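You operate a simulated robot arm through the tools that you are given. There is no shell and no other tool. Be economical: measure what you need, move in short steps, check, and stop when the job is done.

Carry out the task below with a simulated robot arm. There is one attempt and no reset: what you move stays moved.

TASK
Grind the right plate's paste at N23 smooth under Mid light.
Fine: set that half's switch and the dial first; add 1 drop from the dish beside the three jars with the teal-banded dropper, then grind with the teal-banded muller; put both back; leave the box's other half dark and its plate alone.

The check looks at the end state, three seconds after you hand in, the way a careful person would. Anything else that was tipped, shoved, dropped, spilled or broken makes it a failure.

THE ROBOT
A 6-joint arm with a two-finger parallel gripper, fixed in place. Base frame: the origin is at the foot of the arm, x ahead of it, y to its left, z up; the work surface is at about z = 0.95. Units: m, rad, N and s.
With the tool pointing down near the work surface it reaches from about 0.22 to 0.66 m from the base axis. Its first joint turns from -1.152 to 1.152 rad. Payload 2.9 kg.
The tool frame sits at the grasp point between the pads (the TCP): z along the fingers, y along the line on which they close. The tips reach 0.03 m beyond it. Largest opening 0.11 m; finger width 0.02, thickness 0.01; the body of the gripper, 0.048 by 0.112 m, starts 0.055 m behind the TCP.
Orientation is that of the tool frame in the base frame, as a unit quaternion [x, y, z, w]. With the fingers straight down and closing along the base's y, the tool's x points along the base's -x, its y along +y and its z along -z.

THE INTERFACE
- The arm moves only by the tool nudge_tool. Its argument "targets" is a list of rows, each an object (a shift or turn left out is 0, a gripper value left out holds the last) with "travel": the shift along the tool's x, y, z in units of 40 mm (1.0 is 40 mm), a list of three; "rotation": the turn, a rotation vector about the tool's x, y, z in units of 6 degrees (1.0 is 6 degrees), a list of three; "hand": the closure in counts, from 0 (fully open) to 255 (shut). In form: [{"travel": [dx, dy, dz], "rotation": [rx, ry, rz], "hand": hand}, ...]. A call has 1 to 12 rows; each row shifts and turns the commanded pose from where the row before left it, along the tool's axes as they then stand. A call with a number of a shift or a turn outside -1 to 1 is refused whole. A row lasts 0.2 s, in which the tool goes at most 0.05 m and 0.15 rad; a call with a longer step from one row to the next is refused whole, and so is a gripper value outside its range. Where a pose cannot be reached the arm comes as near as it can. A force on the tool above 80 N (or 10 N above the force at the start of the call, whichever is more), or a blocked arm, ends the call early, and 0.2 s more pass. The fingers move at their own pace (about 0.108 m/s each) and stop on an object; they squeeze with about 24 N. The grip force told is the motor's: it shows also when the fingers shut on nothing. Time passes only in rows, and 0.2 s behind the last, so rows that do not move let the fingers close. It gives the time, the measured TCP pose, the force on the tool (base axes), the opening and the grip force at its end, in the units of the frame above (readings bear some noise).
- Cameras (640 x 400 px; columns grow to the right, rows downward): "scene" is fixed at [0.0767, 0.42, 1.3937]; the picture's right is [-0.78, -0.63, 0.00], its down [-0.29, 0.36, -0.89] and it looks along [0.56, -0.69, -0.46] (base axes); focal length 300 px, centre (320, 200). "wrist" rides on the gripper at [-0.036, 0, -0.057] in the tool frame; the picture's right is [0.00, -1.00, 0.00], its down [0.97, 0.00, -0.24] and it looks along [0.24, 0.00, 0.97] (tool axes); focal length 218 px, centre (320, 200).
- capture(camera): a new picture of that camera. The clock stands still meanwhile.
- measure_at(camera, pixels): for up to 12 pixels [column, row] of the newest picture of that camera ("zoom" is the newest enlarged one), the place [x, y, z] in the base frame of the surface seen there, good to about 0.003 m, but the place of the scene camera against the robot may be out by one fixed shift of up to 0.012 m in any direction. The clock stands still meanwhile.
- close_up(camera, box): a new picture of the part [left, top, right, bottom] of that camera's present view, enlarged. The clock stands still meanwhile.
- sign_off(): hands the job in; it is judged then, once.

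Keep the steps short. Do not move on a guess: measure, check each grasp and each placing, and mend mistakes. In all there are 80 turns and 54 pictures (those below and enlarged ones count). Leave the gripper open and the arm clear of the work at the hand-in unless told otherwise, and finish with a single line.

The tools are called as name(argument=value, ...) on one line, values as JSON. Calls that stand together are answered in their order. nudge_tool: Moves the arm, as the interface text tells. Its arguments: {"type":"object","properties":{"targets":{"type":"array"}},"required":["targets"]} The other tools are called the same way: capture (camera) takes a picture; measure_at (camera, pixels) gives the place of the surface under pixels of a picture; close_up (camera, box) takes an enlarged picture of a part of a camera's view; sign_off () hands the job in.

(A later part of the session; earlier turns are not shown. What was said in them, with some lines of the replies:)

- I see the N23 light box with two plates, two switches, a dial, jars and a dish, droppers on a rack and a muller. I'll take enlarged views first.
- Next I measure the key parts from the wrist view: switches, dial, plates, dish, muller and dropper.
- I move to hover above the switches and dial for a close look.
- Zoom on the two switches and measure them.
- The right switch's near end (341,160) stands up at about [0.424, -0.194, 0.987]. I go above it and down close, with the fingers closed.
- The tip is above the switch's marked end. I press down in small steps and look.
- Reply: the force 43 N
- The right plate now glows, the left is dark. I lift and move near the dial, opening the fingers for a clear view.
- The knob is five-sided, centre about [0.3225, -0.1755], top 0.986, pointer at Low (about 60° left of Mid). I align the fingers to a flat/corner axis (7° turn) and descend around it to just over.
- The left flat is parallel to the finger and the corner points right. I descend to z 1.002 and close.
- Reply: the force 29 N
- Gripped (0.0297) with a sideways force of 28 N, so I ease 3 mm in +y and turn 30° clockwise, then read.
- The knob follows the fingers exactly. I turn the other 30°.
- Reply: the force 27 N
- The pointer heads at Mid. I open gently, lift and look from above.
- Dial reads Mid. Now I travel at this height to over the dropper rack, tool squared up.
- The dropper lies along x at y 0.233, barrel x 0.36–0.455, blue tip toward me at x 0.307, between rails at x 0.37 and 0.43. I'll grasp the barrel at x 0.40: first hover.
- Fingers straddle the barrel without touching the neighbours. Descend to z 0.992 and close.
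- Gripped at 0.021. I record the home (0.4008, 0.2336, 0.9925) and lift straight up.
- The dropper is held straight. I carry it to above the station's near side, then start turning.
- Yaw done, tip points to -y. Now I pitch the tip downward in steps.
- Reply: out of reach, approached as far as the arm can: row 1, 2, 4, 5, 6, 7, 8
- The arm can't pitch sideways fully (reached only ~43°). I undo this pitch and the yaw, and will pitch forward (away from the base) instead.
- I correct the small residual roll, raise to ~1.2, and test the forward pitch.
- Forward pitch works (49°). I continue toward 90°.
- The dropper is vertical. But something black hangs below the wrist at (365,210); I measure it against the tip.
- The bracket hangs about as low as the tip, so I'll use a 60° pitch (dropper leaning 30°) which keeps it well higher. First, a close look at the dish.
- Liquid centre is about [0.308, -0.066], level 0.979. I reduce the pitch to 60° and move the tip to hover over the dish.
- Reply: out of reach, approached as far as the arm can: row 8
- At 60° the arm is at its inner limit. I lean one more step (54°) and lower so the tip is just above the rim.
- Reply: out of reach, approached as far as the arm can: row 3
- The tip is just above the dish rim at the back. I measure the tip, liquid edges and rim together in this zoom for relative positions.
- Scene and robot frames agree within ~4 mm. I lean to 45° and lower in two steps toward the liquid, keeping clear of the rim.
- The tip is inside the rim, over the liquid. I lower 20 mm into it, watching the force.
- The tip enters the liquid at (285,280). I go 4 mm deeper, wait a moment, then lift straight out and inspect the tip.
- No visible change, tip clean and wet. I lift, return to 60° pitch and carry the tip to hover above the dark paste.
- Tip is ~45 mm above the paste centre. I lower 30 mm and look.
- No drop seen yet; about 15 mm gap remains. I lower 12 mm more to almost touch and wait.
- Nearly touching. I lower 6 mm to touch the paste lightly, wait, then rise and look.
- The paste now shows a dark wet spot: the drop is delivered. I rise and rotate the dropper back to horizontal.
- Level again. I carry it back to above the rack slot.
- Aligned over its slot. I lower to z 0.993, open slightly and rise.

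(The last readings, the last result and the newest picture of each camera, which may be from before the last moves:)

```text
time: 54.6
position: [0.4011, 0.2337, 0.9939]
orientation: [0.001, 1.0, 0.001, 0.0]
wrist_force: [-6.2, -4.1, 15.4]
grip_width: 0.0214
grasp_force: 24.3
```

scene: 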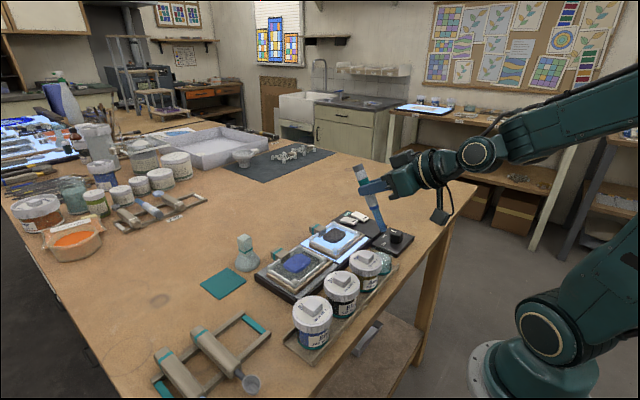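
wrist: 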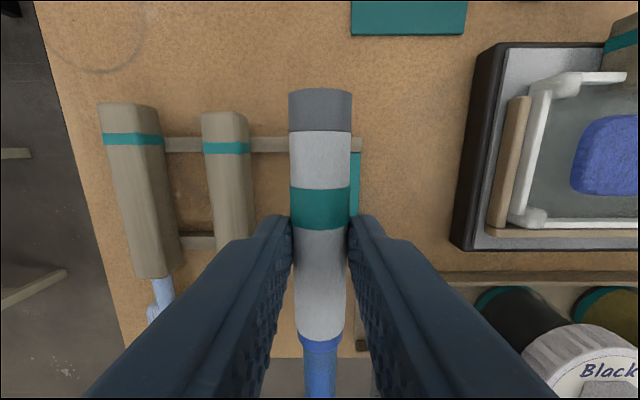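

Light contact (15 N) at the original height: it rests on the rails. Now I open and lift off.

nudge_tool(targets=[{"hand": 190}, {"hand": 151}, {}, {"travel": [0, 0, -0.6]}, {"travel": [0, 0, -1]}, {"travel": [0, 0, -1]}, {"travel": [0, 0, -1]}, {"travel": [0, 0, -1]}, {}])

capture(camera="wrist")

```text
time: 56.6
position: [0.4003, 0.2329, 1.1787]
orientation: [0.001, 1.0, 0.0, 0.0]
wrist_force: [-0.4, 0.0, -0.3]
grip_width: 0.045
grasp_force: 0.0
```

```text
13 pictures are left
```

wrist: 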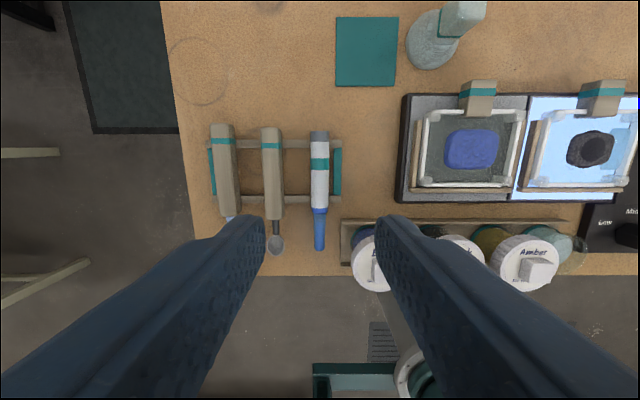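

Dropper sits back in the rack. Now I measure the muller's handle and foot, the mat and the plate edges.

measure_at(camera="wrist", pixels=[[463, 12], [455, 12], [475, 12], [463, 2], [450, 25], [430, 45], [430, 68], [408, 40], [398, 50], [590, 148], [590, 132], [604, 148]])

close_up(camera="scene", box=[190, 220, 290, 310])

```text
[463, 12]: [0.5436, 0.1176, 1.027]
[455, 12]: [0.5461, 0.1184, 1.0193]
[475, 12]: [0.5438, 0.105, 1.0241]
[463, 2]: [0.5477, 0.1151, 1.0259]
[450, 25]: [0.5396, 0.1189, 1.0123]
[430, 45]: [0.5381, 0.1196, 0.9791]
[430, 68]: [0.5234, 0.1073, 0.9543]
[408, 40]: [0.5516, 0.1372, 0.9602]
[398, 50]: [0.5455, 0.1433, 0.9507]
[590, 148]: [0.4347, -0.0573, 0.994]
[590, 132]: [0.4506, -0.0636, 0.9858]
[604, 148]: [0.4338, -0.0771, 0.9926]
```

```text
4.44 times, centred on (240, 265) of scene
```

zoom: 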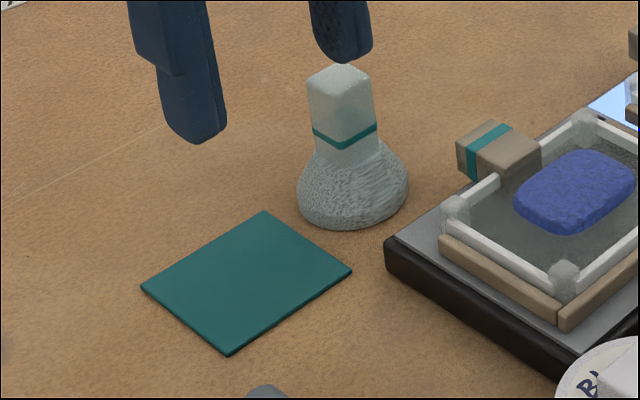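

The muller's handle top is near [0.545, 0.111, 1.027], foot on the table beside the mat. I move to above it for a closer look.

nudge_tool(targets=[{"travel": [-0.69, -0.76, 0.1], "hand": 110}, {"travel": [-0.69, -0.76, 0.1]}, {"travel": [-0.69, -0.76, 0.1]}, {"travel": [-0.69, -0.76, 0.1]}, {}])

capture(camera="wrist")

```text
time: 57.8
position: [0.5107, 0.1119, 1.1612]
orientation: [0.001, 1.0, 0.0, 0.0]
wrist_force: [-0.8, -0.3, -0.1]
grip_width: 0.0624
grasp_force: 0.0
```

```text
11 pictures are left
```

wrist: 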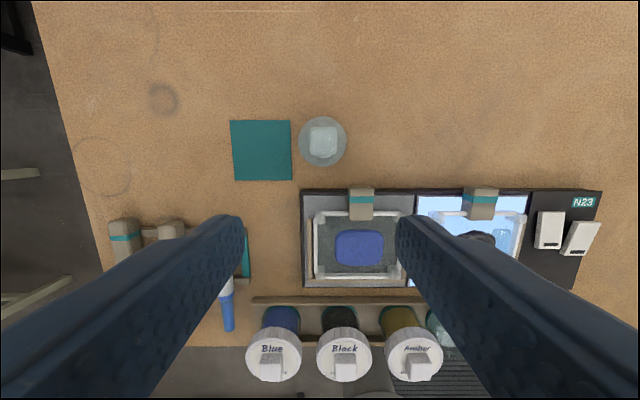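

measure_at(camera="wrist", pixels=[[323, 135], [313, 135], [333, 135], [323, 128], [323, 144], [312, 128], [334, 128], [323, 160], [303, 140], [343, 140], [323, 120]])

close_up(camera="wrist", box=[280, 105, 368, 175])

```text
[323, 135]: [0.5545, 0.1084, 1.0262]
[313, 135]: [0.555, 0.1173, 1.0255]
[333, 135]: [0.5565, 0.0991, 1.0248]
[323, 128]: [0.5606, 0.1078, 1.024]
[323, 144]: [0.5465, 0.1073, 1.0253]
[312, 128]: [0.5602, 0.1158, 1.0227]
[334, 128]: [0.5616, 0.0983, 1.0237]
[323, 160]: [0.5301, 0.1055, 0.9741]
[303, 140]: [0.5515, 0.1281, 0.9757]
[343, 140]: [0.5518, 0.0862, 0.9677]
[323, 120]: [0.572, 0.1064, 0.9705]
```

```text
5.71 times, centred on (324, 140) of wrist
```

zoom: 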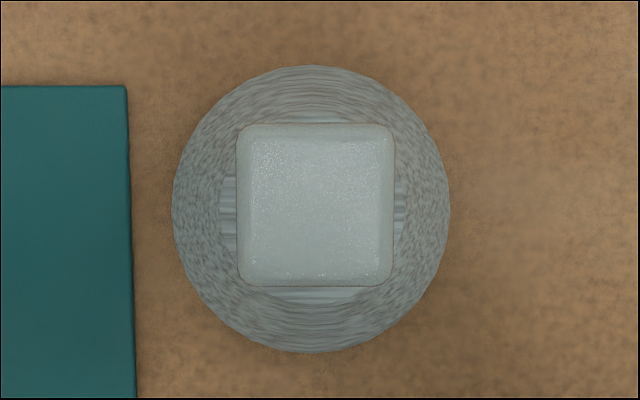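

The handle is square to the tool, centre [0.553, 0.108]. I go over it and down to z 1.024, then close.

nudge_tool(targets=[{"travel": [-0.53, -0.05, 0.4]}, {"travel": [-0.53, -0.05, 0.4]}, {"travel": [0, 0, 0.9]}, {"travel": [0, 0, 0.9]}, {"travel": [0, 0, 0.83]}, {}, {"hand": 200}, {"hand": 255}, {}, {}])

```text
time: 60.0
position: [0.5532, 0.1066, 1.0235]
orientation: [0.001, 1.0, 0.0, 0.0]
wrist_force: [-0.3, 0.1, 0.6]
grip_width: 0.0238
grasp_force: 24.4
```

Held at 0.0238 (home TCP 0.5532, 0.1066, 1.0235). I lift and carry it to above the dark paste.

nudge_tool(targets=[{"travel": [0, 0, -0.5]}, {"travel": [0, 0, -1]}, {"travel": [0, 0, -1]}, {"travel": [0, 0, -0.5]}, {"travel": [0.596, -0.873, 0]}, {"travel": [0.596, -0.873, 0]}, {"travel": [0.596, -0.873, 0]}, {"travel": [0.596, -0.873, 0]}, {"travel": [0.596, -0.873, 0]}, {}])

capture(camera="wrist")

```text
time: 62.2
position: [0.432, -0.0665, 1.1438]
orientation: [0.001, 1.0, 0.0, 0.0]
wrist_force: [-0.7, -0.1, -2.0]
grip_width: 0.0239
grasp_force: 23.8
```

```text
9 pictures are left
```

wrist: 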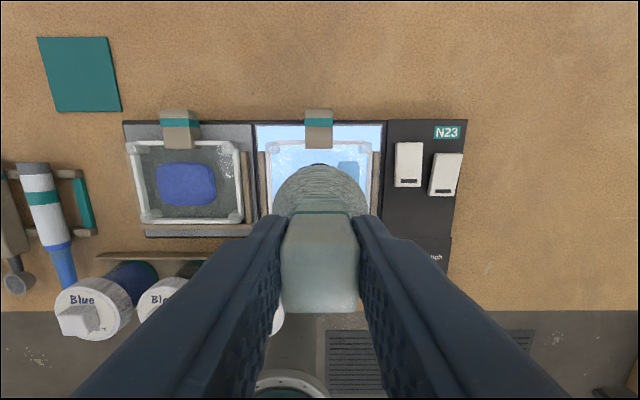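

I measure the frame bars to know the room for grinding.

measure_at(camera="wrist", pixels=[[269, 170], [372, 165], [270, 190], [300, 147], [345, 147], [285, 160], [355, 160], [320, 168], [320, 115], [272, 147], [366, 147], [350, 180]])

close_up(camera="wrist", box=[245, 105, 395, 225])

```text
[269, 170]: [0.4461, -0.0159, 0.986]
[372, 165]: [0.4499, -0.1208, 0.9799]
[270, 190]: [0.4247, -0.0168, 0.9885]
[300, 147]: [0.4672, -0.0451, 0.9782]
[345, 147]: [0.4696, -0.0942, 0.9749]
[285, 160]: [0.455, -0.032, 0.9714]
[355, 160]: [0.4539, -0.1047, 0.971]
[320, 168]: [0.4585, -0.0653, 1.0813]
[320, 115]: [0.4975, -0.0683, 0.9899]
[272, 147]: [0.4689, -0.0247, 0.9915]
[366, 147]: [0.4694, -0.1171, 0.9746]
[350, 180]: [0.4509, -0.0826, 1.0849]
```

```text
3.33 times, centred on (320, 165) of wrist
```

zoom: 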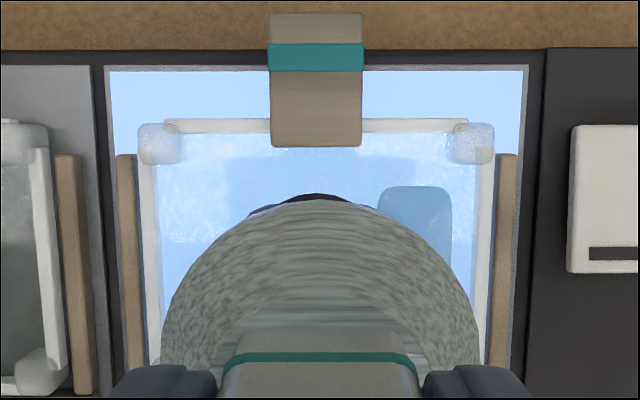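

Inner room: y −0.022…−0.115, x about 0.400…0.467; foot radius 0.029, so strokes mainly along y (±12 mm), x ±2 mm. I lower until light contact.

nudge_tool(targets=[{"travel": [-0.04, -0.04, 0.9]}, {"travel": [0, 0, 0.8]}, {"travel": [0, 0, 0.15]}, {"travel": [0, 0, 0.1]}, {}])

```text
time: 63.4
position: [0.4365, -0.0686, 1.0661]
orientation: [0.0, 1.0, 0.0, 0.0]
wrist_force: [-0.1, 0.1, -1.7]
grip_width: 0.0236
grasp_force: 24.3
```

nudge_tool(targets=[{"travel": [0, 0, 0.08]}, {"travel": [0, 0, 0.08]}, {"travel": [0, 0, 0.08]}, {}])

```text
time: 64.4
position: [0.4356, -0.0681, 1.0576]
orientation: [0.0, 1.0, 0.0, 0.003]
wrist_force: [-2.7, 3.1, 23.2]
grip_width: 0.0239
grasp_force: 24.5
```

Contact at 23 N. I grind with a small loop of strokes.

nudge_tool(targets=[{"travel": [0.05, 0.15, 0]}, {"travel": [0, 0.15, 0]}, {"travel": [-0.05, -0.15, 0]}, {"travel": [-0.05, -0.15, 0]}, {"travel": [0, -0.15, 0]}, {"travel": [0, -0.15, 0]}, {"travel": [0.05, 0.15, 0]}, {"travel": [0, 0.15, 0]}])

close_up(camera="scene", box=[290, 195, 402, 275])

```text
time: 66.2
position: [0.4349, -0.0687, 1.0558]
orientation: [0.003, 1.0, -0.001, 0.0]
wrist_force: [-0.6, -6.6, 17.9]
grip_width: 0.0239
grasp_force: 24.4
```

```text
5.00 times, centred on (346, 235) of scene
```

zoom: 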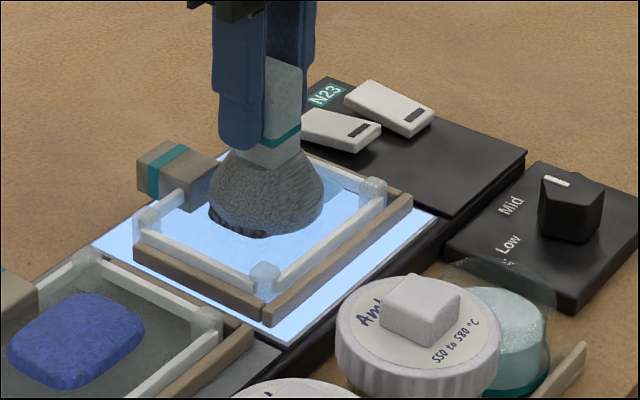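

Grinding works: the muller sank ~2 mm and stays clear of the frame. I continue with more loops.

nudge_tool(targets=[{"travel": [0.08, 0.2, 0.02]}, {"travel": [0, 0.2, 0]}, {"travel": [-0.08, -0.2, 0]}, {"travel": [-0.06, -0.2, 0]}, {"travel": [0, -0.2, 0]}, {"travel": [0.06, -0.2, 0]}, {"travel": [0.08, 0.2, 0.02]}, {"travel": [0, 0.2, 0]}, {"travel": [-0.08, 0.2, 0]}, {"travel": [0, -0.2, 0]}])

nudge_tool(targets=[{"travel": [0.08, 0.2, 0.02]}, {"travel": [0, 0.2, 0]}, {"travel": [-0.08, -0.2, 0]}, {"travel": [-0.06, -0.2, 0]}, {"travel": [0, -0.2, 0]}, {"travel": [0.06, -0.2, 0]}, {"travel": [0.08, 0.2, 0.02]}, {"travel": [0, 0.2, 0]}, {"travel": [-0.08, 0.2, 0]}, {"travel": [0, -0.2, 0]}])

```text
time: 68.4
position: [0.4344, -0.0661, 1.0557]
orientation: [-0.001, 1.0, 0.0, 0.0]
wrist_force: [0.4, 8.0, 21.7]
grip_width: 0.0238
grasp_force: 23.8
```

```text
time: 70.6
position: [0.4361, -0.0674, 1.0538]
orientation: [0.0, 1.0, -0.001, 0.001]
wrist_force: [0.6, 8.3, 22.1]
grip_width: 0.0238
grasp_force: 24.2
```

nudge_tool(targets=[{"travel": [0.08, 0.2, 0.02]}, {"travel": [0.04, 0.2, 0]}, {"travel": [-0.1, -0.2, 0]}, {"travel": [-0.1, -0.2, 0]}, {"travel": [0, -0.2, 0]}, {"travel": [0.08, -0.2, 0]}, {"travel": [0.08, 0.2, 0.02]}, {"travel": [0, 0.2, 0]}, {"travel": [-0.08, 0.2, 0]}, {"travel": [0, -0.2, 0]}])

nudge_tool(targets=[{"travel": [0, 0, -0.5]}, {"travel": [0, 0, -1]}, {"travel": [0, 0, -0.5]}, {}])

close_up(camera="scene", box=[290, 195, 402, 275])

```text
time: 72.8
position: [0.435, -0.0668, 1.0514]
orientation: [-0.001, 1.0, 0.0, 0.0]
wrist_force: [0.6, 7.8, 21.3]
grip_width: 0.0239
grasp_force: 23.6
```

```text
time: 73.8
position: [0.4345, -0.0685, 1.1309]
orientation: [0.001, 1.0, 0.0, 0.0]
wrist_force: [0.8, -1.1, -2.1]
grip_width: 0.0239
grasp_force: 23.9
```

```text
5.00 times, centred on (346, 235) of scene
```

zoom: 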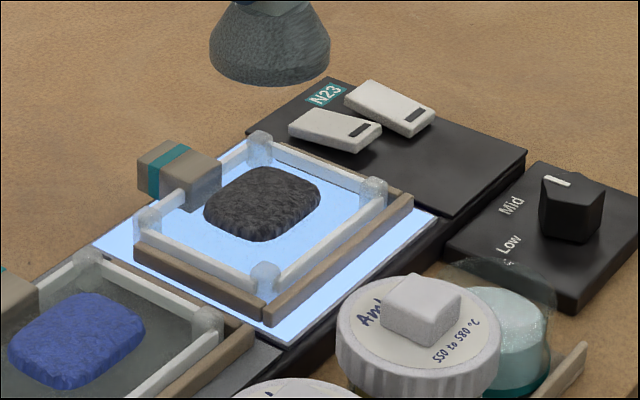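

The wet spot has mixed in and the paste is finer but still lumpy. I set the muller back down and grind more.

nudge_tool(targets=[{"travel": [0, 0, 1]}, {"travel": [0, 0, 0.7]}, {"travel": [0, 0, 0.2]}, {"travel": [0, 0, 0.1]}, {"travel": [0.08, 0.2, 0.02]}, {"travel": [0.04, 0.2, 0]}, {"travel": [-0.1, -0.2, 0]}, {"travel": [-0.1, -0.2, 0]}, {"travel": [0, -0.2, 0]}, {"travel": [0.08, -0.2, 0]}, {"travel": [0, 0.2, 0]}, {"travel": [0, 0.2, 0]}])

nudge_tool(targets=[{"travel": [0.1, 0.25, 0.02]}, {"travel": [0, 0.15, 0]}, {"travel": [-0.1, -0.25, 0]}, {"travel": [-0.1, -0.25, 0]}, {"travel": [0, -0.25, 0]}, {"travel": [0.1, 0.1, 0]}, {"travel": [0.1, 0.25, 0]}, {"travel": [0, 0.25, 0]}, {"travel": [-0.1, 0.1, 0]}, {"travel": [-0.1, -0.25, 0]}, {"travel": [0.05, -0.2, 0]}, {"travel": [0.05, 0.35, 0]}])

nudge_tool(targets=[{"travel": [0.1, 0.15, 0.02]}, {"travel": [0, 0.15, 0]}, {"travel": [-0.1, -0.25, 0]}, {"travel": [-0.1, -0.25, 0]}, {"travel": [0, -0.25, 0]}, {"travel": [0.1, 0.1, 0]}, {"travel": [0.1, 0.25, 0]}, {"travel": [0, 0.25, 0]}, {"travel": [-0.1, 0.1, 0]}, {"travel": [-0.1, -0.25, 0]}, {"travel": [0.05, -0.25, 0]}, {"travel": [0.05, 0.25, 0]}])

```text
time: 76.4
position: [0.4351, -0.0693, 1.0507]
orientation: [0.001, 1.0, -0.001, 0.0]
wrist_force: [0.4, -3.9, 8.7]
grip_width: 0.0239
grasp_force: 23.7
```

```text
time: 79.0
position: [0.4342, -0.0592, 1.0487]
orientation: [0.002, 1.0, 0.0, 0.0]
wrist_force: [1.6, -6.5, 18.2]
grip_width: 0.024
grasp_force: 24.2
```

```text
time: 81.6
position: [0.4342, -0.0588, 1.0503]
orientation: [0.001, 1.0, 0.0, 0.0]
wrist_force: [0.1, 1.0, -1.6]
grip_width: 0.0239
grasp_force: 23.6
```

I drifted 9 mm to +y; I recentre, then lift and look at the paste and frame.

nudge_tool(targets=[{"travel": [0, -0.22, 0]}, {}, {"travel": [0, 0, -1]}, {"travel": [0, 0, -1]}, {}])

close_up(camera="scene", box=[290, 195, 402, 275])

```text
time: 82.8
position: [0.4347, -0.0685, 1.1311]
orientation: [0.0, 1.0, 0.0, 0.0]
wrist_force: [0.1, -0.2, -2.6]
grip_width: 0.0237
grasp_force: 24.2
```

```text
5.00 times, centred on (346, 235) of scene
```

zoom: 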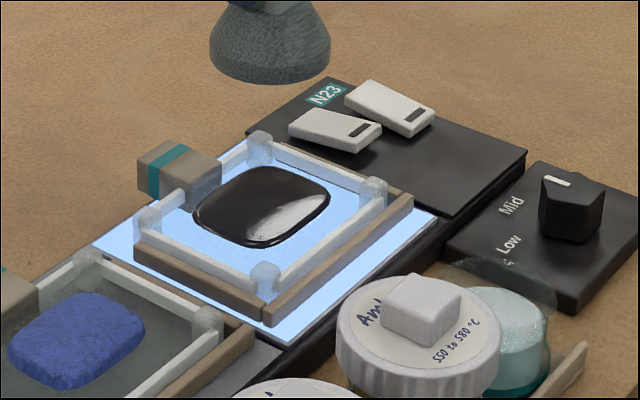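

The paste is now smooth and glossy, frame untouched. I carry the muller back to its spot and lower it.

nudge_tool(targets=[{"travel": [-0.592, 0.876, 0]}, {"travel": [-0.592, 0.876, 0]}, {"travel": [-0.592, 0.876, 0]}, {"travel": [-0.592, 0.876, 0]}, {"travel": [-0.592, 0.876, 0]}, {}, {"travel": [0, 0, 1]}, {"travel": [0, 0, 1]}, {"travel": [0, 0, 0.4]}, {"travel": [0, 0, 0.2]}, {}])

```text
time: 85.2
position: [0.5537, 0.108, 1.0244]
orientation: [0.001, 1.0, 0.0, 0.0]
wrist_force: [0.0, -0.1, -2.2]
grip_width: 0.0238
grasp_force: 23.9
```

nudge_tool(targets=[{"travel": [0, -0.02, 0.05]}, {"travel": [0, 0, 0.04]}, {}])

```text
time: 86.0
position: [0.5538, 0.1069, 1.0203]
orientation: [0.001, 1.0, 0.0, -0.001]
wrist_force: [-1.0, -0.6, -1.4]
grip_width: 0.0238
grasp_force: 24.1
```

No contact yet (the handle slid a little in the grip); I lower by small steps until contact.

nudge_tool(targets=[{"travel": [0, 0, 0.04]}, {"travel": [0, 0, 0.04]}, {"travel": [0, 0, 0.04]}, {}])

```text
time: 87.0
position: [0.5542, 0.1068, 1.016]
orientation: [0.001, 1.0, 0.001, 0.0]
wrist_force: [0.4, -0.5, -1.0]
grip_width: 0.024
grasp_force: 24.1
```

Still free; I check the gap under the foot.

close_up(camera="scene", box=[200, 220, 290, 290])

```text
5.71 times, centred on (245, 255) of scene
```

zoom: 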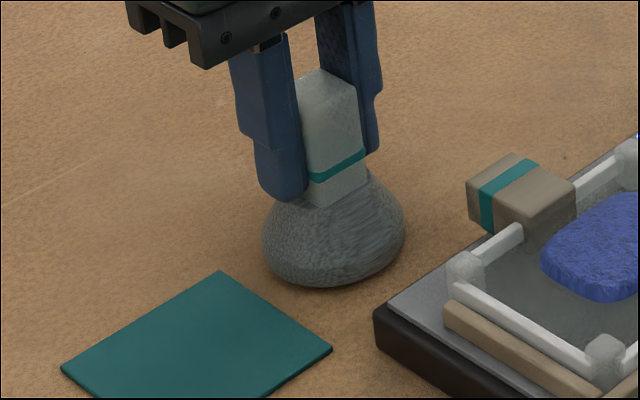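

nudge_tool(targets=[{"travel": [0, 0, 0.04]}, {"travel": [0, 0, 0.04]}, {}])

```text
time: 87.8
position: [0.554, 0.1069, 1.0134]
orientation: [0.0, 1.0, 0.001, 0.0]
wrist_force: [0.3, 0.0, -2.5]
grip_width: 0.024
grasp_force: 24.1
```

nudge_tool(targets=[{"travel": [0, 0, 0.04]}, {"travel": [0, 0, 0.04]}, {}])

```text
time: 88.6
position: [0.5542, 0.1058, 1.0123]
orientation: [0.001, 1.0, 0.0, 0.003]
wrist_force: [-2.7, -0.2, 23.0]
grip_width: 0.0236
grasp_force: 24.0
```

Contact with the table (23 N). I ease up 1 mm, open, and rise clear.

nudge_tool(targets=[{"travel": [0, 0, -0.03]}, {"hand": 220}, {"hand": 170}, {"hand": 110}, {}, {"travel": [0, 0, -0.7]}, {"travel": [0, 0, -1]}, {"travel": [0, 0, -1]}, {"travel": [1, 0, -0.5]}, {"travel": [1, 0, -0.5]}, {"hand": 0}, {}])

capture(camera="wrist")

capture(camera="scene")

```text
time: 91.2
position: [0.476, 0.1082, 1.1598]
orientation: [0.002, 1.0, 0.0, 0.0]
wrist_force: [-0.2, -0.4, -0.3]
grip_width: 0.1099
grasp_force: 0.0
```

```text
3 pictures are left
```

wrist: 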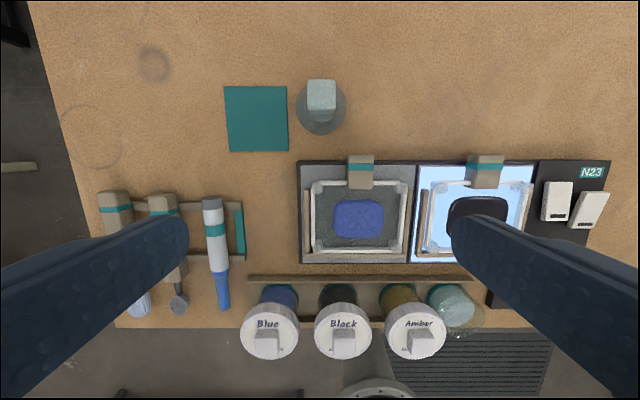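

```text
2 pictures are left
```

scene: 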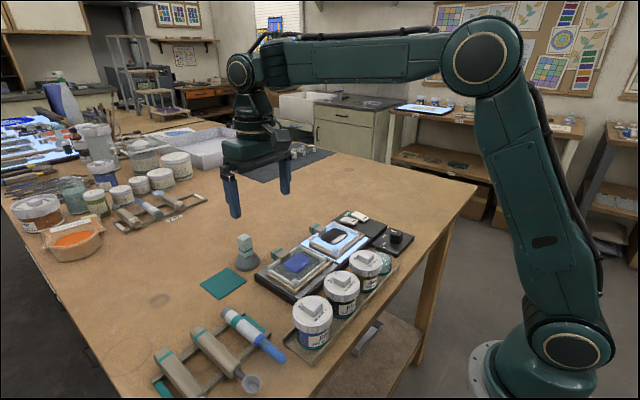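

The muller stands where it was, the dropper lies in its rack, the right plate is lit with smooth paste, and the left is dark and untouched. I raise the open arm a little more and hand in.

nudge_tool(targets=[{"travel": [0.3, 0, -1]}, {"travel": [0.3, 0, -1]}, {}])

sign_off()

```text
time: 92.0
position: [0.4507, 0.1076, 1.2398]
orientation: [0.001, 1.0, -0.001, 0.0]
wrist_force: [0.1, 0.2, -0.2]
grip_width: 0.11
grasp_force: 0.1
```

```text
The job is handed in.
```

N23's right paste is ground smooth and glossy under Mid light with one drop added; the dropper and muller are back in place, and the left half is dark with its plate untouched.
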